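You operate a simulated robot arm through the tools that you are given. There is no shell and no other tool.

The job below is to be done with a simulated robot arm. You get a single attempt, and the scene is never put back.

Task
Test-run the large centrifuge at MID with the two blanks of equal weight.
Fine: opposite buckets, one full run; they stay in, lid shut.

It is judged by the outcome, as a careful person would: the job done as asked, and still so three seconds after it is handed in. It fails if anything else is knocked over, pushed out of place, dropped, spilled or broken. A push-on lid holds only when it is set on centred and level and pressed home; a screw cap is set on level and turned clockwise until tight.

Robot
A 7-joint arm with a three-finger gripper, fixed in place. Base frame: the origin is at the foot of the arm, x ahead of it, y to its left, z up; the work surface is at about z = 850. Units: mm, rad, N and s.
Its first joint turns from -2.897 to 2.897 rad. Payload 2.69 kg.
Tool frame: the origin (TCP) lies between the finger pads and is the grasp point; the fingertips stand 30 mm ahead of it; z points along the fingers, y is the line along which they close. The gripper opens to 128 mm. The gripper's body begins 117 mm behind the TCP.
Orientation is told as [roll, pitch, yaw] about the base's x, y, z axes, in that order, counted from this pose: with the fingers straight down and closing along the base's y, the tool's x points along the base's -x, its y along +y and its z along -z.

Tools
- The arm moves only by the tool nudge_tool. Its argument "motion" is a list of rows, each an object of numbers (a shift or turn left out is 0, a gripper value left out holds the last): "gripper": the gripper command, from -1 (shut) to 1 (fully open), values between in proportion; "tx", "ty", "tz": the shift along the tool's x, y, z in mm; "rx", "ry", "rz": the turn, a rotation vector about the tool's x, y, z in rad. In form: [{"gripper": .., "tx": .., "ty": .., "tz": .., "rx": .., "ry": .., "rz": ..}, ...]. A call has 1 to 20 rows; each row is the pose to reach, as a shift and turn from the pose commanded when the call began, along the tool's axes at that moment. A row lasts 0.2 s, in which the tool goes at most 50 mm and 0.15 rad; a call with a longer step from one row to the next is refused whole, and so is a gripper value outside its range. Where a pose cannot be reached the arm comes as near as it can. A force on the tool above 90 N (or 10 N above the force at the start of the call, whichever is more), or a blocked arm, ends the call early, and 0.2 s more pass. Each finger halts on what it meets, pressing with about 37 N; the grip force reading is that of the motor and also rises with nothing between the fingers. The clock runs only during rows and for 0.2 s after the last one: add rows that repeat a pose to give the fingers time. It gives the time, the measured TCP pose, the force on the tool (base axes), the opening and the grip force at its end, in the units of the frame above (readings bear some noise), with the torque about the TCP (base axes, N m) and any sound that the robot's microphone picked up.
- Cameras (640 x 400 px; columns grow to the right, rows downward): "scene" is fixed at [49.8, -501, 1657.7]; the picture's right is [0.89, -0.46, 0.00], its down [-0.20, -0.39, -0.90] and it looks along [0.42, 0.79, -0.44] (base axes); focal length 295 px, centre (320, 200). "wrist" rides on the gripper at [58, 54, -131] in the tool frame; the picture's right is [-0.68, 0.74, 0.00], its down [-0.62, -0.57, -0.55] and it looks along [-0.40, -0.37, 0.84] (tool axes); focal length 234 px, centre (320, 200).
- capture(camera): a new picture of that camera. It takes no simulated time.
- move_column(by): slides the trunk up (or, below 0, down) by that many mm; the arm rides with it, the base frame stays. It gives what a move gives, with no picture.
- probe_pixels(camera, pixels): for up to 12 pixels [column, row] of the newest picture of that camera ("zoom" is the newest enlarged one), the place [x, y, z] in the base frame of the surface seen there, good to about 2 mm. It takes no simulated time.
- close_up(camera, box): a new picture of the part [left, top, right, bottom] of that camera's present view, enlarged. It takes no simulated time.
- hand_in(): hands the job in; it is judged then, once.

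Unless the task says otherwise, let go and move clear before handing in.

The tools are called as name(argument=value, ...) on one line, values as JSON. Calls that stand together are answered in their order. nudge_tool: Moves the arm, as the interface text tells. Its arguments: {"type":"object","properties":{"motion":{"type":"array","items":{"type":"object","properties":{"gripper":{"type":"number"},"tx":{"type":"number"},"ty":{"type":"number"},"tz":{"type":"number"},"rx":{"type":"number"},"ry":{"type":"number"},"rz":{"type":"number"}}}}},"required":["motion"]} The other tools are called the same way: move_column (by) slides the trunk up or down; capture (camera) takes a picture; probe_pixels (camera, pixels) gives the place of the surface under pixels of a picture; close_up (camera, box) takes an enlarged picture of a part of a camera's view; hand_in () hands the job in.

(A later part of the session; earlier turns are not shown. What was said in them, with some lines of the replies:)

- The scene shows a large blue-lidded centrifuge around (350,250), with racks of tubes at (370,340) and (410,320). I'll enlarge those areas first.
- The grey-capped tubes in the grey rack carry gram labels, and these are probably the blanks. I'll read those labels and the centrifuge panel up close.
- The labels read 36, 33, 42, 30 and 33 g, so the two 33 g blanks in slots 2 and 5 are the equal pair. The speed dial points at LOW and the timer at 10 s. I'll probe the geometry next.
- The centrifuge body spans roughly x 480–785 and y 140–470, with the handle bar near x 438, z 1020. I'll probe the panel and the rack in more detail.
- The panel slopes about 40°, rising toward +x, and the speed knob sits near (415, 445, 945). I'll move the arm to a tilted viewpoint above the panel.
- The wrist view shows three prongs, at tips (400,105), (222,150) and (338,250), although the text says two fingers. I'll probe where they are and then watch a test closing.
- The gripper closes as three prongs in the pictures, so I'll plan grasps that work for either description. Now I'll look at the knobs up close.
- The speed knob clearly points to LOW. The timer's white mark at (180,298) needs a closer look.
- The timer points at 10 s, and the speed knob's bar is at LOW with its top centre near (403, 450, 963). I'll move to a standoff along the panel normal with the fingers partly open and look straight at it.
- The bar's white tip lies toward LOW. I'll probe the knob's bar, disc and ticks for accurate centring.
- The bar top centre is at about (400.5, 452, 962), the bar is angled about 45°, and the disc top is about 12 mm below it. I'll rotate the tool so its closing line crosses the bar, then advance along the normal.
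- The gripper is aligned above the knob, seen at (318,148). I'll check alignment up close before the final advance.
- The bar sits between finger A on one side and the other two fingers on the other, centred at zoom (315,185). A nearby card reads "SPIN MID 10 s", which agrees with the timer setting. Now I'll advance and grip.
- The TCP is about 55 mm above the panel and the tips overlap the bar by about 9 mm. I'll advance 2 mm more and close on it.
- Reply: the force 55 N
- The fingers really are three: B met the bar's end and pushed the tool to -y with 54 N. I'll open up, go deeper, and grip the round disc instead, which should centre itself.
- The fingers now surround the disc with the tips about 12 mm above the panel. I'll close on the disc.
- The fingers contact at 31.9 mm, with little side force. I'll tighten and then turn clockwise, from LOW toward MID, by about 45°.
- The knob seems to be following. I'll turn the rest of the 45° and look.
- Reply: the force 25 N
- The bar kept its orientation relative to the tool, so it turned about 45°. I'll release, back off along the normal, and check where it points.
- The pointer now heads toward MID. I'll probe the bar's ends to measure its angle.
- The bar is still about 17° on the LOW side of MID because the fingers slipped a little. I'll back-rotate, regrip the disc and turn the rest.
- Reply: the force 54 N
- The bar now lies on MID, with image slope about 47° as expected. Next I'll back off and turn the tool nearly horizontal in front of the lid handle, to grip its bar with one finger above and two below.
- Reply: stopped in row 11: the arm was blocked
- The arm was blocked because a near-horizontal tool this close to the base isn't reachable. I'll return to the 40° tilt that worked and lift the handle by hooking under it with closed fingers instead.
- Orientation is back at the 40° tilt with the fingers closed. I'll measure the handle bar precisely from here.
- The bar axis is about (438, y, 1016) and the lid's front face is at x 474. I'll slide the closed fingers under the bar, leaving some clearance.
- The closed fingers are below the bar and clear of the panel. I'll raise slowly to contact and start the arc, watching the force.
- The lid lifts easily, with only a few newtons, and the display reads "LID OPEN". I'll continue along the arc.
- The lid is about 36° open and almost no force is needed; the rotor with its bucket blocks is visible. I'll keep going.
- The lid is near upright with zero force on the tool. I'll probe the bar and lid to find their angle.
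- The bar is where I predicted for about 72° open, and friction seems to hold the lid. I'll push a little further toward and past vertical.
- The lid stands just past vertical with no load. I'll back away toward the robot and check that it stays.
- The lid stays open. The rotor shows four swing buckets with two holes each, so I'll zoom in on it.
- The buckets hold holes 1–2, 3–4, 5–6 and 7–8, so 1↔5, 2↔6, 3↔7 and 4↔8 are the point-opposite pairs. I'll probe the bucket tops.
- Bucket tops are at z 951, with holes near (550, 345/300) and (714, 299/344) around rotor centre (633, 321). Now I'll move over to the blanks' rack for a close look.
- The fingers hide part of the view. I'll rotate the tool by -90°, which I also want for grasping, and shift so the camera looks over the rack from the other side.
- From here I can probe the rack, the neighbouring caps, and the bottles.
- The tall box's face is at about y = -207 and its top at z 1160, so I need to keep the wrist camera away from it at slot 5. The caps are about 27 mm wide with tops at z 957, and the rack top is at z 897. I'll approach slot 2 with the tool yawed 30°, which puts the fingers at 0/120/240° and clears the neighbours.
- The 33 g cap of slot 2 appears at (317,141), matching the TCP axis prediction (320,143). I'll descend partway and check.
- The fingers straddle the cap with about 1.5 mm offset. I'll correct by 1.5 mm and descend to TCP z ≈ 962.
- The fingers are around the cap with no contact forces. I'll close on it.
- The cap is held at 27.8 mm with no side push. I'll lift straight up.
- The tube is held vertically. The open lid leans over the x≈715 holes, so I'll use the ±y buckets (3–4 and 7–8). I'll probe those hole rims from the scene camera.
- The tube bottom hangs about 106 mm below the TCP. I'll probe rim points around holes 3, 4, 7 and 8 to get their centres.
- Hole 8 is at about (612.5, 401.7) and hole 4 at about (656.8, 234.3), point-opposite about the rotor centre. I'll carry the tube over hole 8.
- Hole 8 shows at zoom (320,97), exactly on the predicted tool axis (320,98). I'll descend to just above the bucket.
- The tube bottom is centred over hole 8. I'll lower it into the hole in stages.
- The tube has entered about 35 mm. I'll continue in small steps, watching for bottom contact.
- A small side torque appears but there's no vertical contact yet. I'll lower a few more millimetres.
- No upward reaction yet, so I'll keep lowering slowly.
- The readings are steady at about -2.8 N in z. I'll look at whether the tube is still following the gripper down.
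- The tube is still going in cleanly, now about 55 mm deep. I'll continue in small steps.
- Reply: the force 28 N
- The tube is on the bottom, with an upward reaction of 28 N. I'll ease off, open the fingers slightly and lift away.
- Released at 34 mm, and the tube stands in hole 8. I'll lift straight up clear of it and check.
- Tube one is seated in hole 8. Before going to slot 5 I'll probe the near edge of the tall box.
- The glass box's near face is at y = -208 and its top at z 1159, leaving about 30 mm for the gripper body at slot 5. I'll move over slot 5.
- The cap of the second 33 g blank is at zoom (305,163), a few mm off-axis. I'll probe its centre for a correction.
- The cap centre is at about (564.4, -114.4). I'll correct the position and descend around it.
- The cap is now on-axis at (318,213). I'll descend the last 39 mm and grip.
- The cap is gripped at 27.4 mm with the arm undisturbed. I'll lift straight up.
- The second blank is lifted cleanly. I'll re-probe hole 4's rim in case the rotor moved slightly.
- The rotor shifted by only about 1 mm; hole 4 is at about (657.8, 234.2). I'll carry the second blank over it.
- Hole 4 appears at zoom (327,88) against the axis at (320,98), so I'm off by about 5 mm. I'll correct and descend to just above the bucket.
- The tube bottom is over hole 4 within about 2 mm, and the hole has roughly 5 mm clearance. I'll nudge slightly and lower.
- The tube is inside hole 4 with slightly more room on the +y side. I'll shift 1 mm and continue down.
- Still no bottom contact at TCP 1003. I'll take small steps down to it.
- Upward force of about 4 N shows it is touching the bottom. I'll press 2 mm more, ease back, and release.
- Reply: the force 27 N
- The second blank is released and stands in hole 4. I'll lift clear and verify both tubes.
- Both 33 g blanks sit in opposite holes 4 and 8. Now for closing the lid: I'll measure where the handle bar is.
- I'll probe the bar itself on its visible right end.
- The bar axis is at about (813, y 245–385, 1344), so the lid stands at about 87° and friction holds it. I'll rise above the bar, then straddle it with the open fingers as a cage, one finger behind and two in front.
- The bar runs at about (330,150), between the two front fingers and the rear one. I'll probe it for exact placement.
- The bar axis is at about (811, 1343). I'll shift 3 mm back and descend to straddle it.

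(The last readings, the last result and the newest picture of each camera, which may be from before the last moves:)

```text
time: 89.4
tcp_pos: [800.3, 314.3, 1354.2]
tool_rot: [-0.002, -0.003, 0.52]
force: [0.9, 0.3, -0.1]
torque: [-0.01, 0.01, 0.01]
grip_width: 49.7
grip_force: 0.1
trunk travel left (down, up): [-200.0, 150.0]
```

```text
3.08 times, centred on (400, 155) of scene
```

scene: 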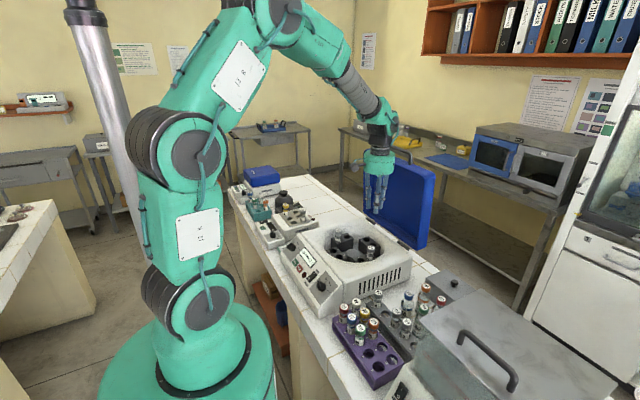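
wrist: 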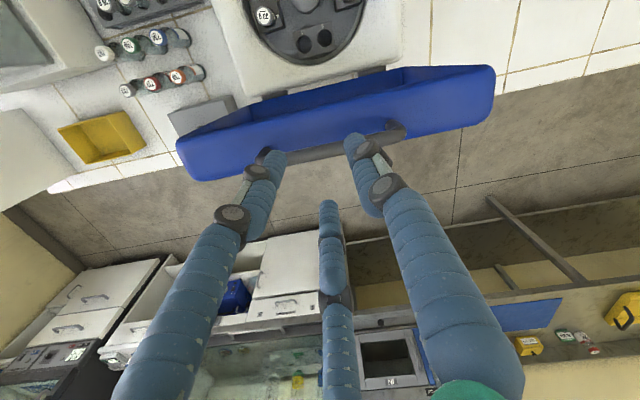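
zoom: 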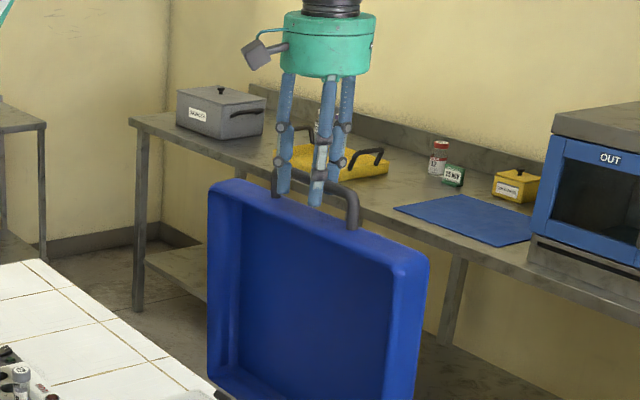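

The cage is in place, with two fingers in front of the bar and one behind. I'll narrow it slightly and pull the lid forward along its arc, tilting the tool gradually.

nudge_tool(motion=[{"gripper": -0.34}, {"gripper": -0.34}, {"tx": 17, "ty": 9.8, "tz": 0, "rx": 0.012, "ry": -0.021}, {"tx": 34.1, "ty": 19.6, "tz": -0.5, "rx": 0.0243, "ry": -0.0423}, {"tx": 50, "ty": 28.7, "tz": 1.5, "rx": 0.036, "ry": -0.062}, {"tx": 65.6, "ty": 37.7, "tz": 4.6, "rx": 0.0471, "ry": -0.0818}, {"tx": 81, "ty": 46.7, "tz": 8.3, "rx": 0.0585, "ry": -0.1016}, {"tx": 96.8, "ty": 55.7, "tz": 13, "rx": 0.0698, "ry": -0.1214}, {"tx": 96.8, "ty": 55.7, "tz": 13, "rx": 0.0698, "ry": -0.1214}])

close_up(camera="scene", box=[320, 90, 460, 270])

close_up(camera="wrist", box=[240, 90, 420, 220])

```text
time: 91.4
tcp_pos: [688.4, 315.3, 1341.4]
tool_rot: [-0.071, -0.123, 0.525]
force: [-0.3, 1.6, 0.0]
torque: [-0.01, -0.04, 0.01]
grip_width: 42.6
grip_force: 0.0
trunk travel left (down, up): [-200.0, 150.0]
```

```text
2.22 times, centred on (390, 180) of scene
```

zoom: 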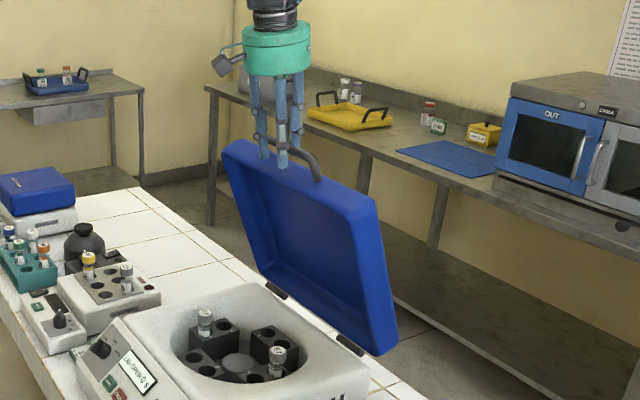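

```text
3.08 times, centred on (330, 155) of wrist
```

zoom: 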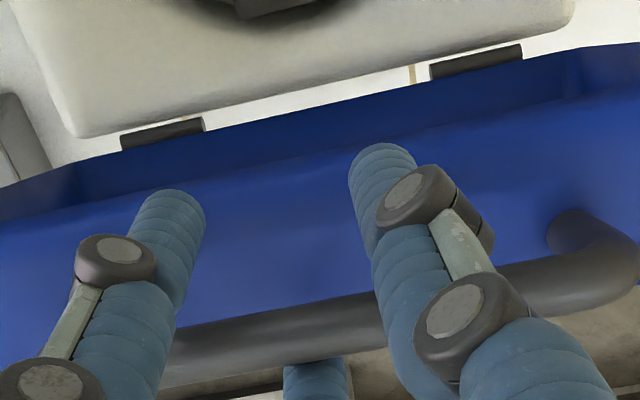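

The lid follows smoothly with almost no force and is now about 70° open. I'll continue the arc.

nudge_tool(motion=[{"tx": 15.8, "ty": 9, "tz": 3.2, "rx": 0.0113, "ry": -0.0197}, {"tx": 31.4, "ty": 18, "tz": 7.2, "rx": 0.0227, "ry": -0.0395}, {"tx": 46.9, "ty": 26.9, "tz": 12.3, "rx": 0.0341, "ry": -0.0593}, {"tx": 62.1, "ty": 35.7, "tz": 17.9, "rx": 0.0455, "ry": -0.0791}, {"tx": 77, "ty": 44.3, "tz": 24.6, "rx": 0.0568, "ry": -0.0988}, {"tx": 91.6, "ty": 52.7, "tz": 31.9, "rx": 0.0682, "ry": -0.1186}, {"tx": 106, "ty": 61, "tz": 40.4, "rx": 0.0795, "ry": -0.1383}, {"tx": 119.9, "ty": 69, "tz": 49.5, "rx": 0.0909, "ry": -0.1581}, {"tx": 133.5, "ty": 76.8, "tz": 59.5, "rx": 0.1023, "ry": -0.1779}, {"tx": 146.7, "ty": 84.4, "tz": 70, "rx": 0.1137, "ry": -0.1977}, {"tx": 146.7, "ty": 84.4, "tz": 70, "rx": 0.1137, "ry": -0.1977}])

close_up(camera="scene", box=[270, 120, 450, 300])

close_up(camera="wrist", box=[240, 90, 420, 220])

```text
time: 93.8
tcp_pos: [531.0, 314.6, 1250.8]
tool_rot: [-0.19, -0.317, 0.552]
force: [0.1, -0.2, 1.1]
torque: [0.03, -0.02, 0.01]
grip_width: 42.3
grip_force: 0.1
trunk travel left (down, up): [-200.0, 150.0]
```

```text
2.22 times, centred on (360, 210) of scene
```

zoom: 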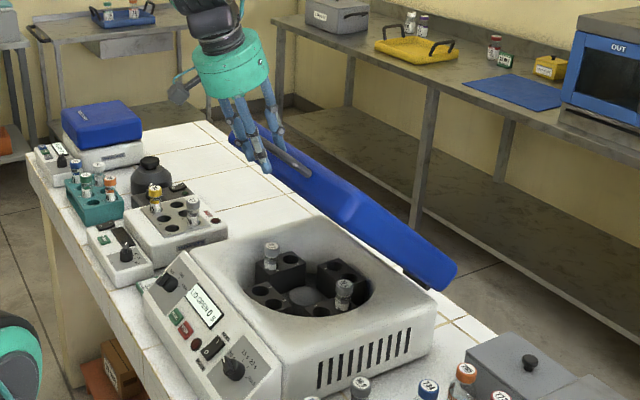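

```text
3.08 times, centred on (330, 155) of wrist
```

zoom: 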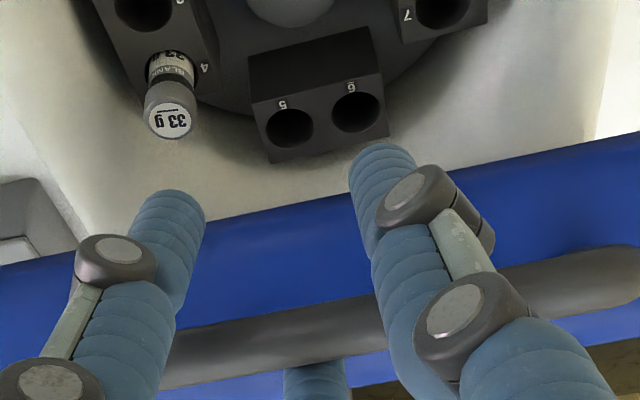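

The bar remains caged and the lid is about 40° open. I'll continue down.

nudge_tool(motion=[{"tx": 14.5, "ty": 8.3, "tz": 7.7, "rx": 0.0113, "ry": -0.0197}, {"tx": 28.6, "ty": 16.5, "tz": 16.4, "rx": 0.0227, "ry": -0.0395}, {"tx": 42.4, "ty": 24.4, "tz": 25.8, "rx": 0.0341, "ry": -0.0593}, {"tx": 55.9, "ty": 32.1, "tz": 36, "rx": 0.0455, "ry": -0.0791}, {"tx": 68.8, "ty": 39.5, "tz": 47, "rx": 0.0568, "ry": -0.0988}, {"tx": 81.4, "ty": 46.8, "tz": 58.8, "rx": 0.0682, "ry": -0.1186}, {"tx": 93.2, "ty": 53.6, "tz": 71.2, "rx": 0.0796, "ry": -0.1384}, {"tx": 104.7, "ty": 60.2, "tz": 84.2, "rx": 0.091, "ry": -0.1582}, {"tx": 115.4, "ty": 66.3, "tz": 98, "rx": 0.1023, "ry": -0.178}, {"tx": 125.7, "ty": 72.3, "tz": 112.3, "rx": 0.1137, "ry": -0.1978}, {"tx": 125.7, "ty": 72.3, "tz": 112.3, "rx": 0.1137, "ry": -0.1978}])

close_up(camera="scene", box=[250, 160, 430, 310])

close_up(camera="wrist", box=[240, 90, 420, 220])

```text
time: 96.2
tcp_pos: [438.9, 315.2, 1091.5]
tool_rot: [-0.327, -0.509, 0.607]
force: [-7.7, -1.6, -2.7]
torque: [-0.12, 0.13, 0.2]
grip_width: 43.7
grip_force: 1.2
trunk travel left (down, up): [-200.0, 150.0]
```

```text
2.67 times, centred on (340, 235) of scene
```

zoom: 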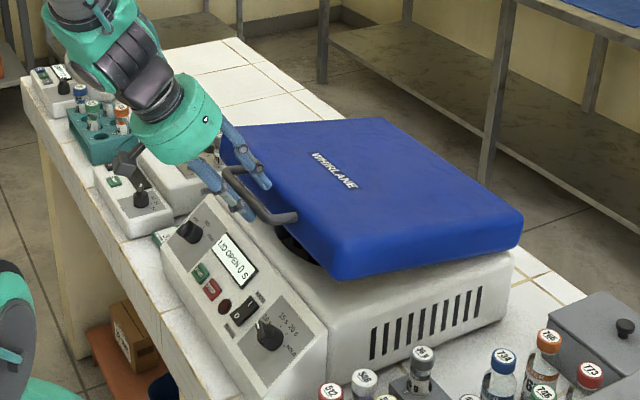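

```text
3.08 times, centred on (330, 155) of wrist
```

zoom: 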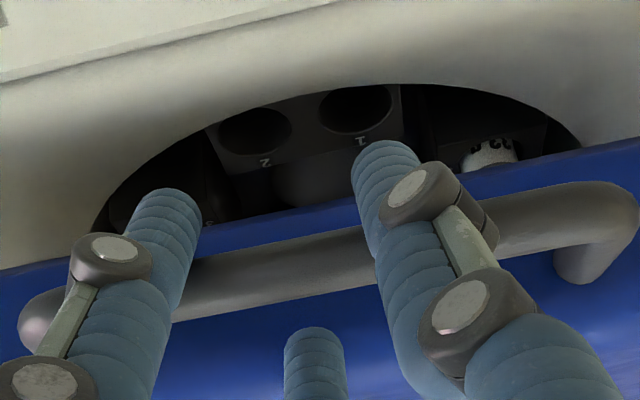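

There's a light -7.7 N push, probably the rear fingertip touching the lid's front edge. I'll retract 7 mm along the tool and continue the last part of the arc.

nudge_tool(motion=[{"tz": -4}, {"tz": -7}, {"tx": 8, "ty": 4.6, "tz": 1, "rx": 0.0076, "ry": -0.0132}, {"tx": 16, "ty": 9.2, "tz": 9, "rx": 0.0151, "ry": -0.0263}, {"tx": 24.1, "ty": 13.9, "tz": 17.6, "rx": 0.0227, "ry": -0.0395}, {"tx": 24.1, "ty": 13.9, "tz": 17.6, "rx": 0.0227, "ry": -0.0395}])

close_up(camera="scene", box=[250, 160, 430, 310])

close_up(camera="wrist", box=[240, 90, 420, 220])

```text
time: 97.6
tcp_pos: [423.7, 314.7, 1062.5]
tool_rot: [-0.357, -0.548, 0.624]
force: [-2.1, 0.4, -3.3]
torque: [-0.06, 0.12, 0.14]
grip_width: 43.7
grip_force: 1.3
trunk travel left (down, up): [-200.0, 150.0]
```

```text
2.67 times, centred on (340, 235) of scene
```

zoom: 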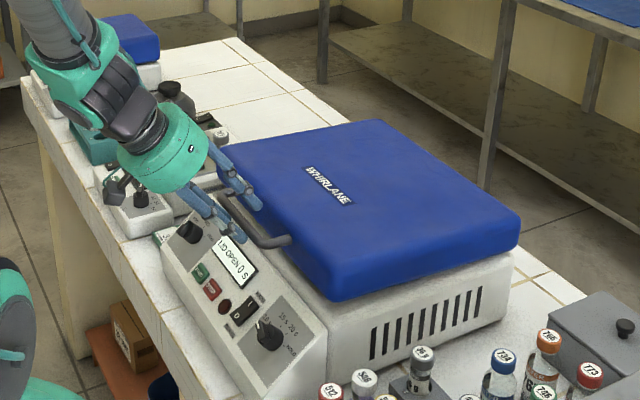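

```text
3.08 times, centred on (330, 155) of wrist
```

zoom: 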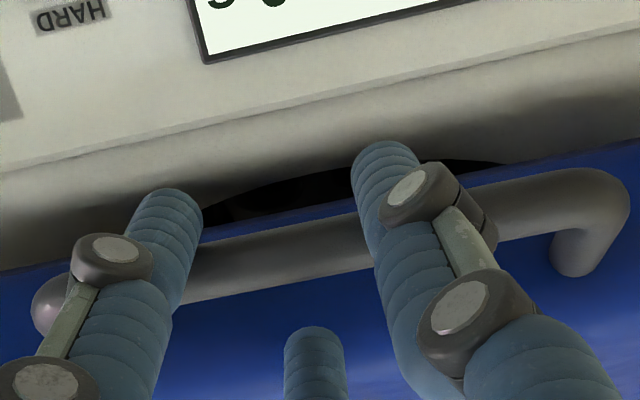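

The lid is nearly down, about 6° open. I'll follow through to closed.

nudge_tool(motion=[{"tx": 6, "ty": 3.5, "tz": 7, "rx": 0.006, "ry": -0.0105}, {"tx": 12, "ty": 7, "tz": 14, "rx": 0.012, "ry": -0.021}, {"tx": 18, "ty": 10.4, "tz": 21, "rx": 0.018, "ry": -0.0315}, {"tx": 24.1, "ty": 13.9, "tz": 27.8, "rx": 0.0241, "ry": -0.0419}, {"tx": 24.1, "ty": 13.9, "tz": 27.8, "rx": 0.0241, "ry": -0.0419}])

close_up(camera="scene", box=[250, 160, 430, 310])

close_up(camera="wrist", box=[240, 90, 420, 220])

```text
time: 98.8
tcp_pos: [417.0, 314.3, 1024.4]
tool_rot: [-0.391, -0.585, 0.639]
force: [0.6, 0.6, -0.6]
torque: [-0.02, 0.0, 0.04]
grip_width: 42.3
grip_force: 0.0
trunk travel left (down, up): [-200.0, 150.0]
```

```text
2.67 times, centred on (340, 235) of scene
```

zoom: 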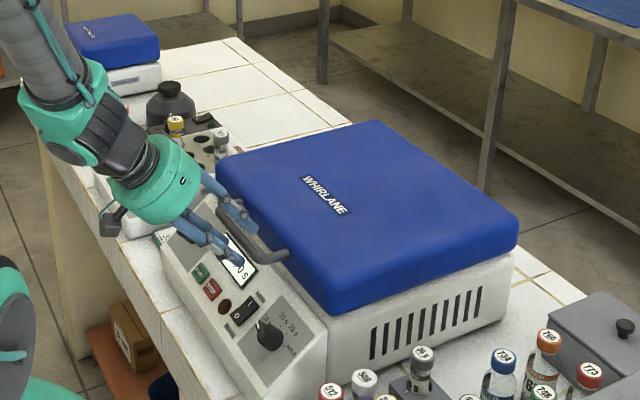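

```text
3.08 times, centred on (330, 155) of wrist
```

zoom: 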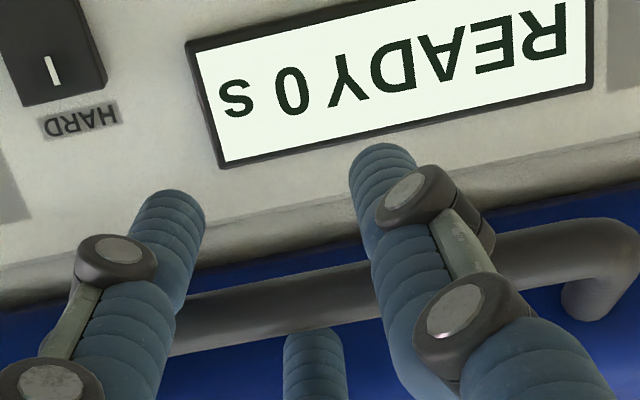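

The display reads "READY 0 s", so the lid is shut. I'll back straight out, close the fingers, and look at the START button.

nudge_tool(motion=[{"tz": -20}, {"tz": -45}, {"tz": -75}, {"tz": -105}, {"tz": -105, "gripper": -1}, {"tz": -105, "gripper": -1}])

capture(camera="wrist")

close_up(camera="scene", box=[280, 210, 360, 310])

probe_pixels(camera="zoom", pixels=[[275, 145], [265, 140], [285, 150], [270, 155], [280, 135], [300, 180], [250, 150], [262, 155]])

```text
time: 100.2
tcp_pos: [353.3, 310.9, 1105.8]
tool_rot: [-0.392, -0.584, 0.64]
force: [0.7, 0.4, -0.9]
torque: [-0.01, -0.01, -0.01]
grip_width: 2.1
grip_force: 31.6
trunk travel left (down, up): [-200.0, 150.0]
```

```text
taken
```

wrist: 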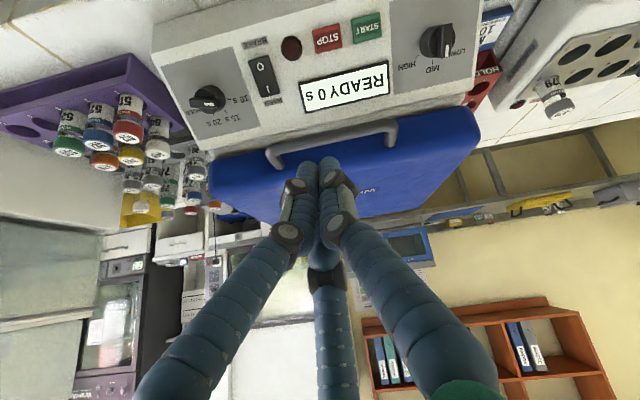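

```text
4.00 times, centred on (320, 260) of scene
```

zoom: 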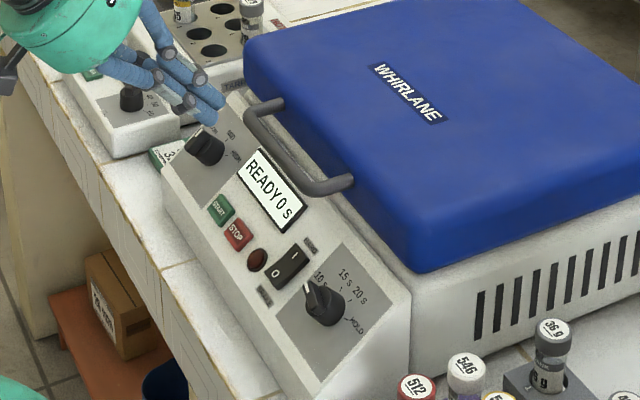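

```text
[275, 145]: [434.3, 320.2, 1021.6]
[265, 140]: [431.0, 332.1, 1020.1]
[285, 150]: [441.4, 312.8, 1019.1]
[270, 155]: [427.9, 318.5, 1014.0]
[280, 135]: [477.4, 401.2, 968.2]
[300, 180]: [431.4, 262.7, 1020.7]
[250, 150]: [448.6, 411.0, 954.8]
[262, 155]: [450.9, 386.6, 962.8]
```

Let me double-check the speed knob and probe the START button from the wrist view.

close_up(camera="wrist", box=[340, 0, 480, 80])

probe_pixels(camera="wrist", pixels=[[366, 27], [355, 27], [377, 25], [366, 18], [367, 37], [327, 38], [345, 30], [350, 45], [290, 47], [385, 30], [366, 45], [366, 10]])

```text
4.57 times, centred on (410, 40) of wrist
```

zoom: 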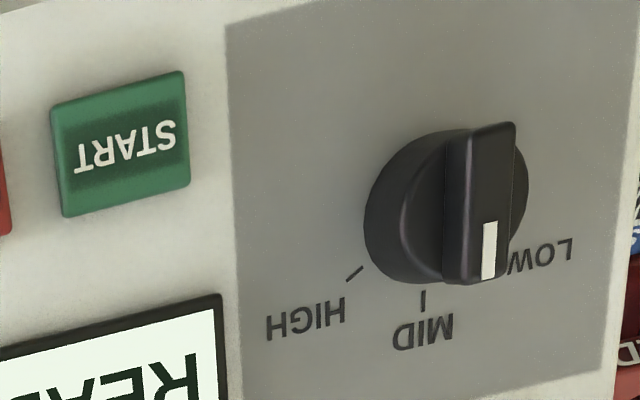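

```text
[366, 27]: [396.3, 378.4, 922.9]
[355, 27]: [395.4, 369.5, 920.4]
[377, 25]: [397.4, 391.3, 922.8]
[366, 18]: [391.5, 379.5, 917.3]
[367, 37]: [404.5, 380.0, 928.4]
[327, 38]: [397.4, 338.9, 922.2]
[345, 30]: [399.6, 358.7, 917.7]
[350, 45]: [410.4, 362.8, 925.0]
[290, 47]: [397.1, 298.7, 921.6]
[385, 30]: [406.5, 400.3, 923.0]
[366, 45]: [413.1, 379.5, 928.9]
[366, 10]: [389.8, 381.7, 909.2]
```

The knob bar runs parallel to the panel's up direction at MID, and the START centre is about (398, 378, 923). I'll bring the closed fingertips to just in front of START along the panel normal.

nudge_tool(motion=[{"tx": 10, "ty": 25, "tz": 7.4}, {"tx": 19, "ty": 50, "tz": 15}, {"tx": 29, "ty": 75, "tz": 22}, {"tx": 38, "ty": 98.7, "tz": 29.7}, {"tx": 38, "ty": 98.7, "tz": 60}, {"tx": 38, "ty": 98.7, "tz": 90}, {"tx": 38, "ty": 98.7, "tz": 112}, {"tx": 38, "ty": 98.7, "tz": 112}])

close_up(camera="wrist", box=[240, 90, 420, 230])

close_up(camera="scene", box=[280, 210, 350, 290])

```text
time: 102.0
tcp_pos: [360.9, 381.1, 963.8]
tool_rot: [-0.392, -0.584, 0.64]
force: [0.4, -0.6, -0.1]
torque: [0.01, 0.0, -0.03]
grip_width: 2.0
grip_force: 31.4
trunk travel left (down, up): [-200.0, 150.0]
```

```text
2.86 times, centred on (330, 160) of wrist
```

zoom: 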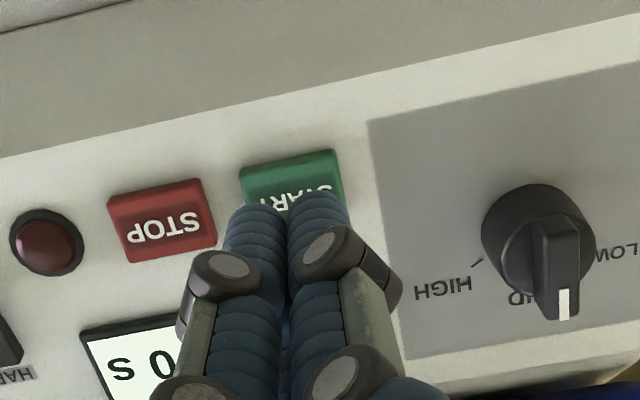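

```text
5.00 times, centred on (315, 250) of scene
```

zoom: 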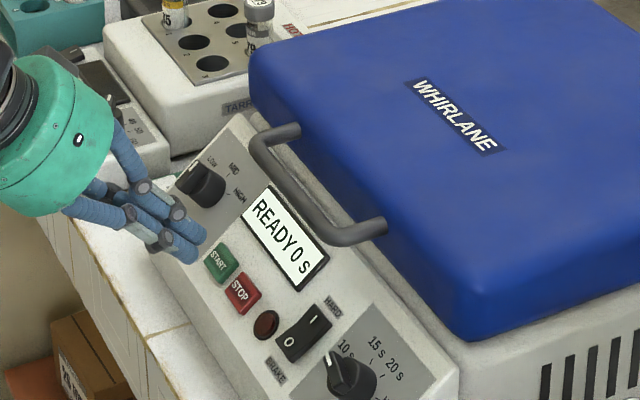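

The tool axis projects to zoom (291,195) and START's centre is at about (292,192), so they're aligned. I'll advance to contact and press gently.

nudge_tool(motion=[{"tz": 8}, {"tz": 16}, {"tz": 22}, {"tz": 22}])

close_up(camera="scene", box=[280, 210, 350, 290])

```text
time: 103.0
tcp_pos: [371.8, 380.0, 947.4]
tool_rot: [-0.391, -0.586, 0.641]
force: [0.7, 0.2, 0.2]
torque: [0.0, 0.03, 0.01]
grip_width: 1.9
grip_force: 31.6
trunk travel left (down, up): [-200.0, 150.0]
```

```text
5.00 times, centred on (315, 250) of scene
```

zoom: 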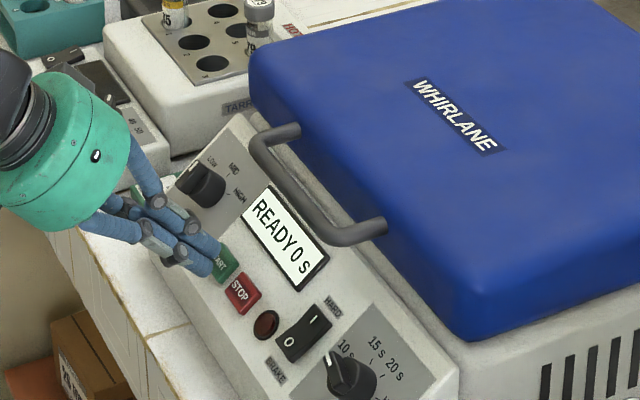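

The tips are about 5 mm from the button. I'll push in short steps.

nudge_tool(motion=[{"tz": 2}, {"tz": 4}, {"tz": 6}, {"tz": 6}])

close_up(camera="scene", box=[280, 210, 350, 290])

```text
time: 104.0
tcp_pos: [375.8, 379.2, 943.0]
tool_rot: [-0.389, -0.585, 0.639]
force: [-0.4, -0.4, -0.1]
torque: [0.01, 0.06, -0.04]
grip_width: 2.2
grip_force: 31.3
trunk travel left (down, up): [-200.0, 150.0]
```

```text
5.00 times, centred on (315, 250) of scene
```

zoom: 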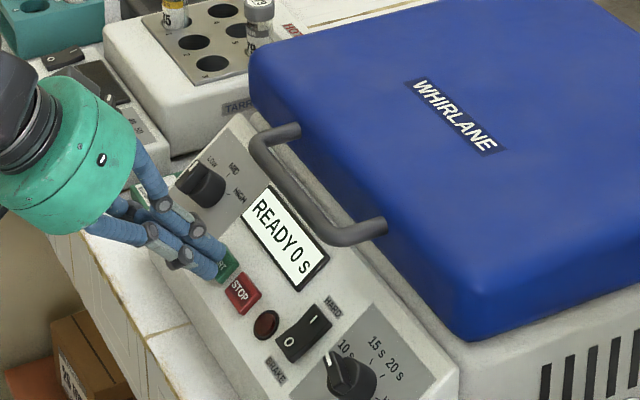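

nudge_tool(motion=[{"tz": 1.5}, {"tz": 3}, {"tz": 3}])

close_up(camera="scene", box=[280, 210, 350, 290])

```text
time: 104.8
tcp_pos: [378.9, 380.4, 940.2]
tool_rot: [-0.391, -0.586, 0.64]
force: [-0.4, -0.8, 0.2]
torque: [-0.01, 0.02, -0.02]
grip_width: 2.3
grip_force: 31.6
trunk travel left (down, up): [-200.0, 150.0]
```

```text
5.00 times, centred on (315, 250) of scene
```

zoom: 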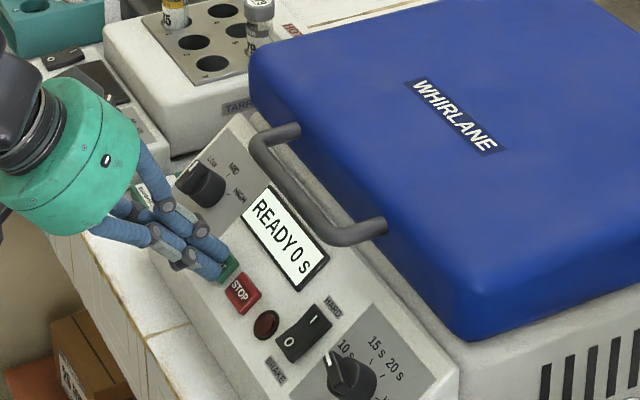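

No contact force yet although the tips should be near the surface. I'll check the wrist view.

close_up(camera="wrist", box=[260, 110, 380, 230])

nudge_tool(motion=[{"tz": 1.5}, {"tz": 3}, {"tz": 3}])

close_up(camera="scene", box=[290, 230, 330, 280])

```text
3.33 times, centred on (320, 170) of wrist
```

zoom: 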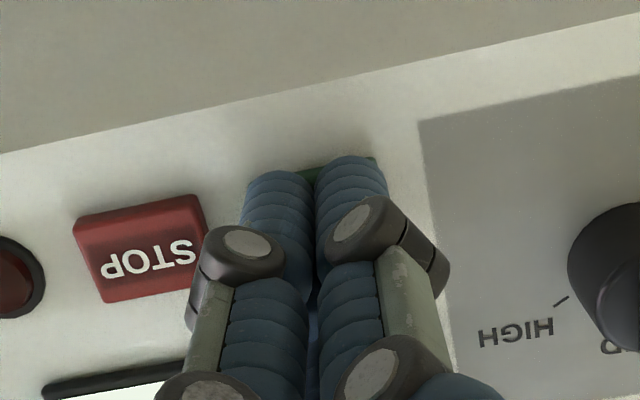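

```text
time: 105.6
tcp_pos: [380.0, 379.6, 939.0]
tool_rot: [-0.39, -0.584, 0.641]
force: [-1.7, 0.1, 0.8]
torque: [-0.02, 0.03, 0.03]
grip_width: 6.1
grip_force: 31.3
trunk travel left (down, up): [-200.0, 150.0]
heard: click
```

```text
8.00 times, centred on (310, 255) of scene
```

zoom: 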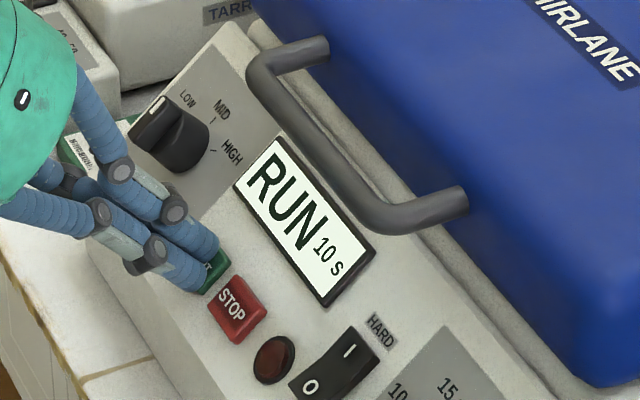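

Click heard, and the display reads "RUN 10 s". I'll back away from the panel without touching STOP and let the run proceed.

nudge_tool(motion=[{"tz": -15}, {"tz": -40}, {"tz": -80}, {"tz": -120}, {"tz": -120}])

close_up(camera="scene", box=[280, 210, 360, 310])

```text
time: 106.8
tcp_pos: [304.0, 381.1, 1034.4]
tool_rot: [-0.391, -0.584, 0.64]
force: [0.3, -0.1, -0.5]
torque: [0.03, 0.02, 0.03]
grip_width: 2.1
grip_force: 31.6
trunk travel left (down, up): [-200.0, 150.0]
```

```text
4.00 times, centred on (320, 260) of scene
```

zoom: 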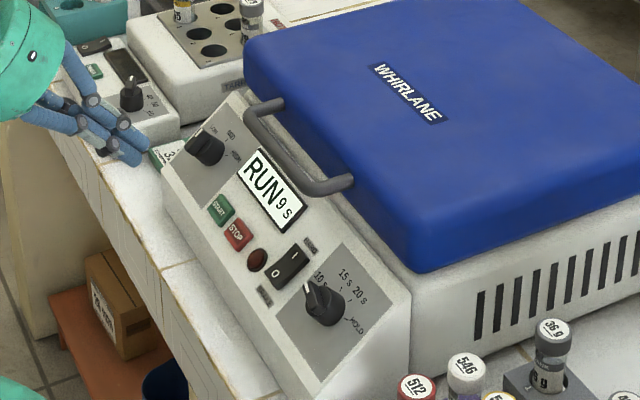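

The countdown runs, now at 9 s. I'll hold still and wait it out.

nudge_tool(motion=[{"tz": -10}, {"tz": -20}, {"tz": -20}, {"tz": -20}, {"tz": -20}, {"tz": -20}, {"tz": -20}, {"tz": -20}, {"tz": -20}, {"tz": -20}, {"tz": -20}, {"tz": -20}, {"tz": -20}, {"tz": -20}, {"tz": -20}, {"tz": -20}, {"tz": -20}, {"tz": -20}, {"tz": -20}, {"tz": -20}])

close_up(camera="scene", box=[280, 210, 360, 310])

nudge_tool(motion=[{"tz": 0}, {"tz": 0}, {"tz": 0}, {"tz": 0}, {"tz": 0}, {"tz": 0}, {"tz": 0}, {"tz": 0}, {"tz": 0}, {"tz": 0}, {"tz": 0}, {"tz": 0}, {"tz": 0}, {"tz": 0}, {"tz": 0}, {"tz": 0}, {"tz": 0}, {"tz": 0}, {"tz": 0}, {"tz": 0}])

close_up(camera="scene", box=[280, 210, 360, 310])

```text
time: 111.0
tcp_pos: [292.1, 380.3, 1047.6]
tool_rot: [-0.391, -0.584, 0.641]
force: [0.9, 0.3, 0.5]
torque: [0.02, 0.01, 0.01]
grip_width: 2.4
grip_force: 31.4
trunk travel left (down, up): [-200.0, 150.0]
```

```text
4.00 times, centred on (320, 260) of scene
```

zoom: 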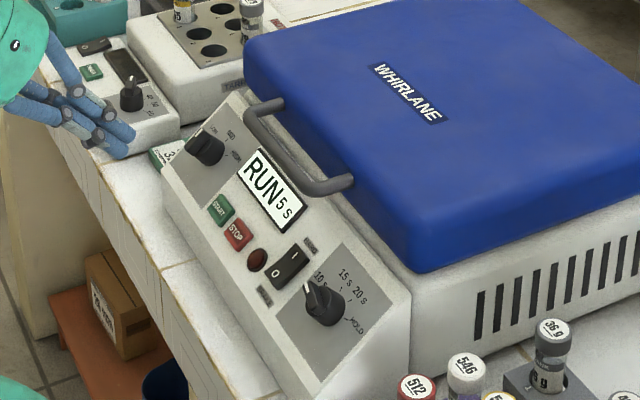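

```text
time: 115.2
tcp_pos: [292.3, 379.7, 1047.6]
tool_rot: [-0.391, -0.585, 0.64]
force: [0.4, -0.4, 0.3]
torque: [0.0, -0.02, 0.01]
grip_width: 2.1
grip_force: 31.0
trunk travel left (down, up): [-200.0, 150.0]
```

```text
4.00 times, centred on (320, 260) of scene
```

zoom: 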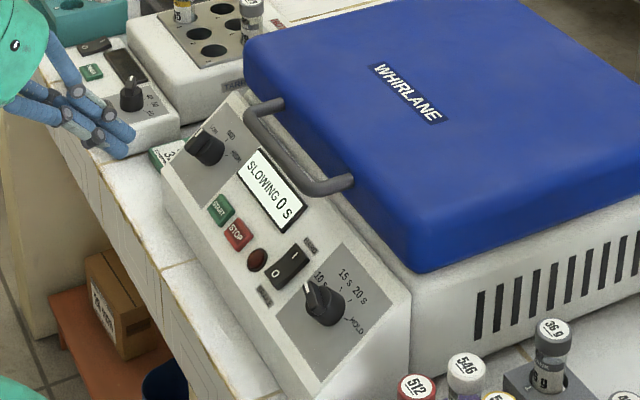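

The display says "SLOWING 0 s", so the rotor is braking. I'll wait until it reports the end of the run.

nudge_tool(motion=[{"tz": 0}, {"tz": 0}, {"tz": 0}, {"tz": 0}, {"tz": 0}, {"tz": 0}, {"tz": 0}, {"tz": 0}, {"tz": 0}, {"tz": 0}, {"tz": 0}, {"tz": 0}, {"tz": 0}, {"tz": 0}, {"tz": 0}, {"tz": 0}, {"tz": 0}, {"tz": 0}, {"tz": 0}, {"tz": 0}])

close_up(camera="scene", box=[280, 210, 360, 310])

```text
time: 119.4
tcp_pos: [292.1, 381.0, 1046.6]
tool_rot: [-0.39, -0.584, 0.64]
force: [-0.6, -0.7, -0.9]
torque: [0.02, 0.0, 0.01]
grip_width: 2.3
grip_force: 31.5
trunk travel left (down, up): [-200.0, 150.0]
```

```text
4.00 times, centred on (320, 260) of scene
```

zoom: 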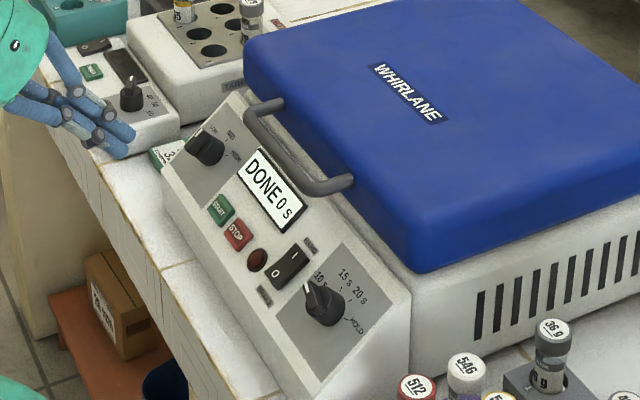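

The display reads "DONE 0 s" with the lid shut. I'll take a last look over the whole scene before handing in.

capture(camera="scene")

close_up(camera="scene", box=[220, 160, 340, 280])

close_up(camera="scene", box=[330, 260, 470, 390])

```text
taken
```

scene: 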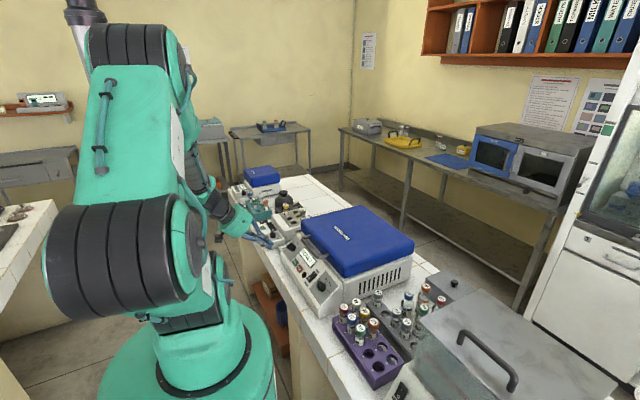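

```text
3.33 times, centred on (280, 220) of scene
```

zoom: 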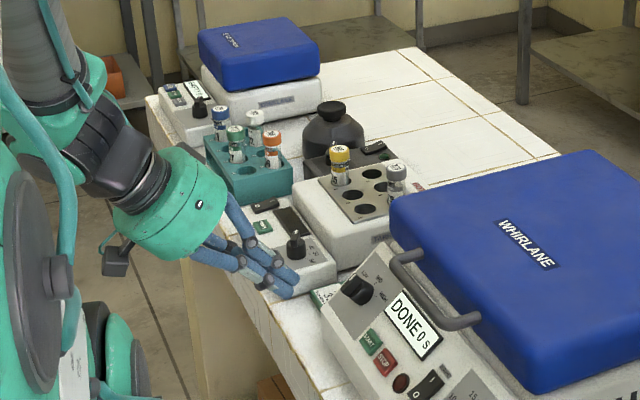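

```text
3.08 times, centred on (400, 325) of scene
```

zoom: 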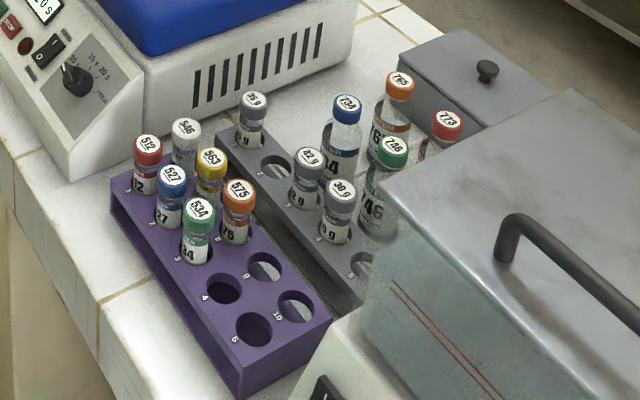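

The display says DONE, the lid is shut, both 33 g blanks are inside in opposite buckets, everything else is in its place, and the gripper is clear. I'm handing in.

hand_in()

```text
The job is handed in.
```

The large centrifuge has finished one full run at MID with the two 33 g blanks in opposite buckets. The display went from RUN to SLOWING to DONE.

- **Blanks:** the labels read 36, 33, 42, 30 and 33 g, so I used the two 33 g ones (rack slots 2 and 5). They sit in holes 4 and 8, directly opposite each other, and are still inside.
- **Settings:** I turned the speed knob from LOW to MID. The timer was already at 10 s and I left it there, which matches the "SPIN MID 10 s" card beside the machine. I did not touch the brake switch.
- **Lid and surroundings:** the lid is shut, the gripper is clear of the machine, and nothing else looked moved in the last pictures.

I did not reopen the lid to look at the blanks after the run.
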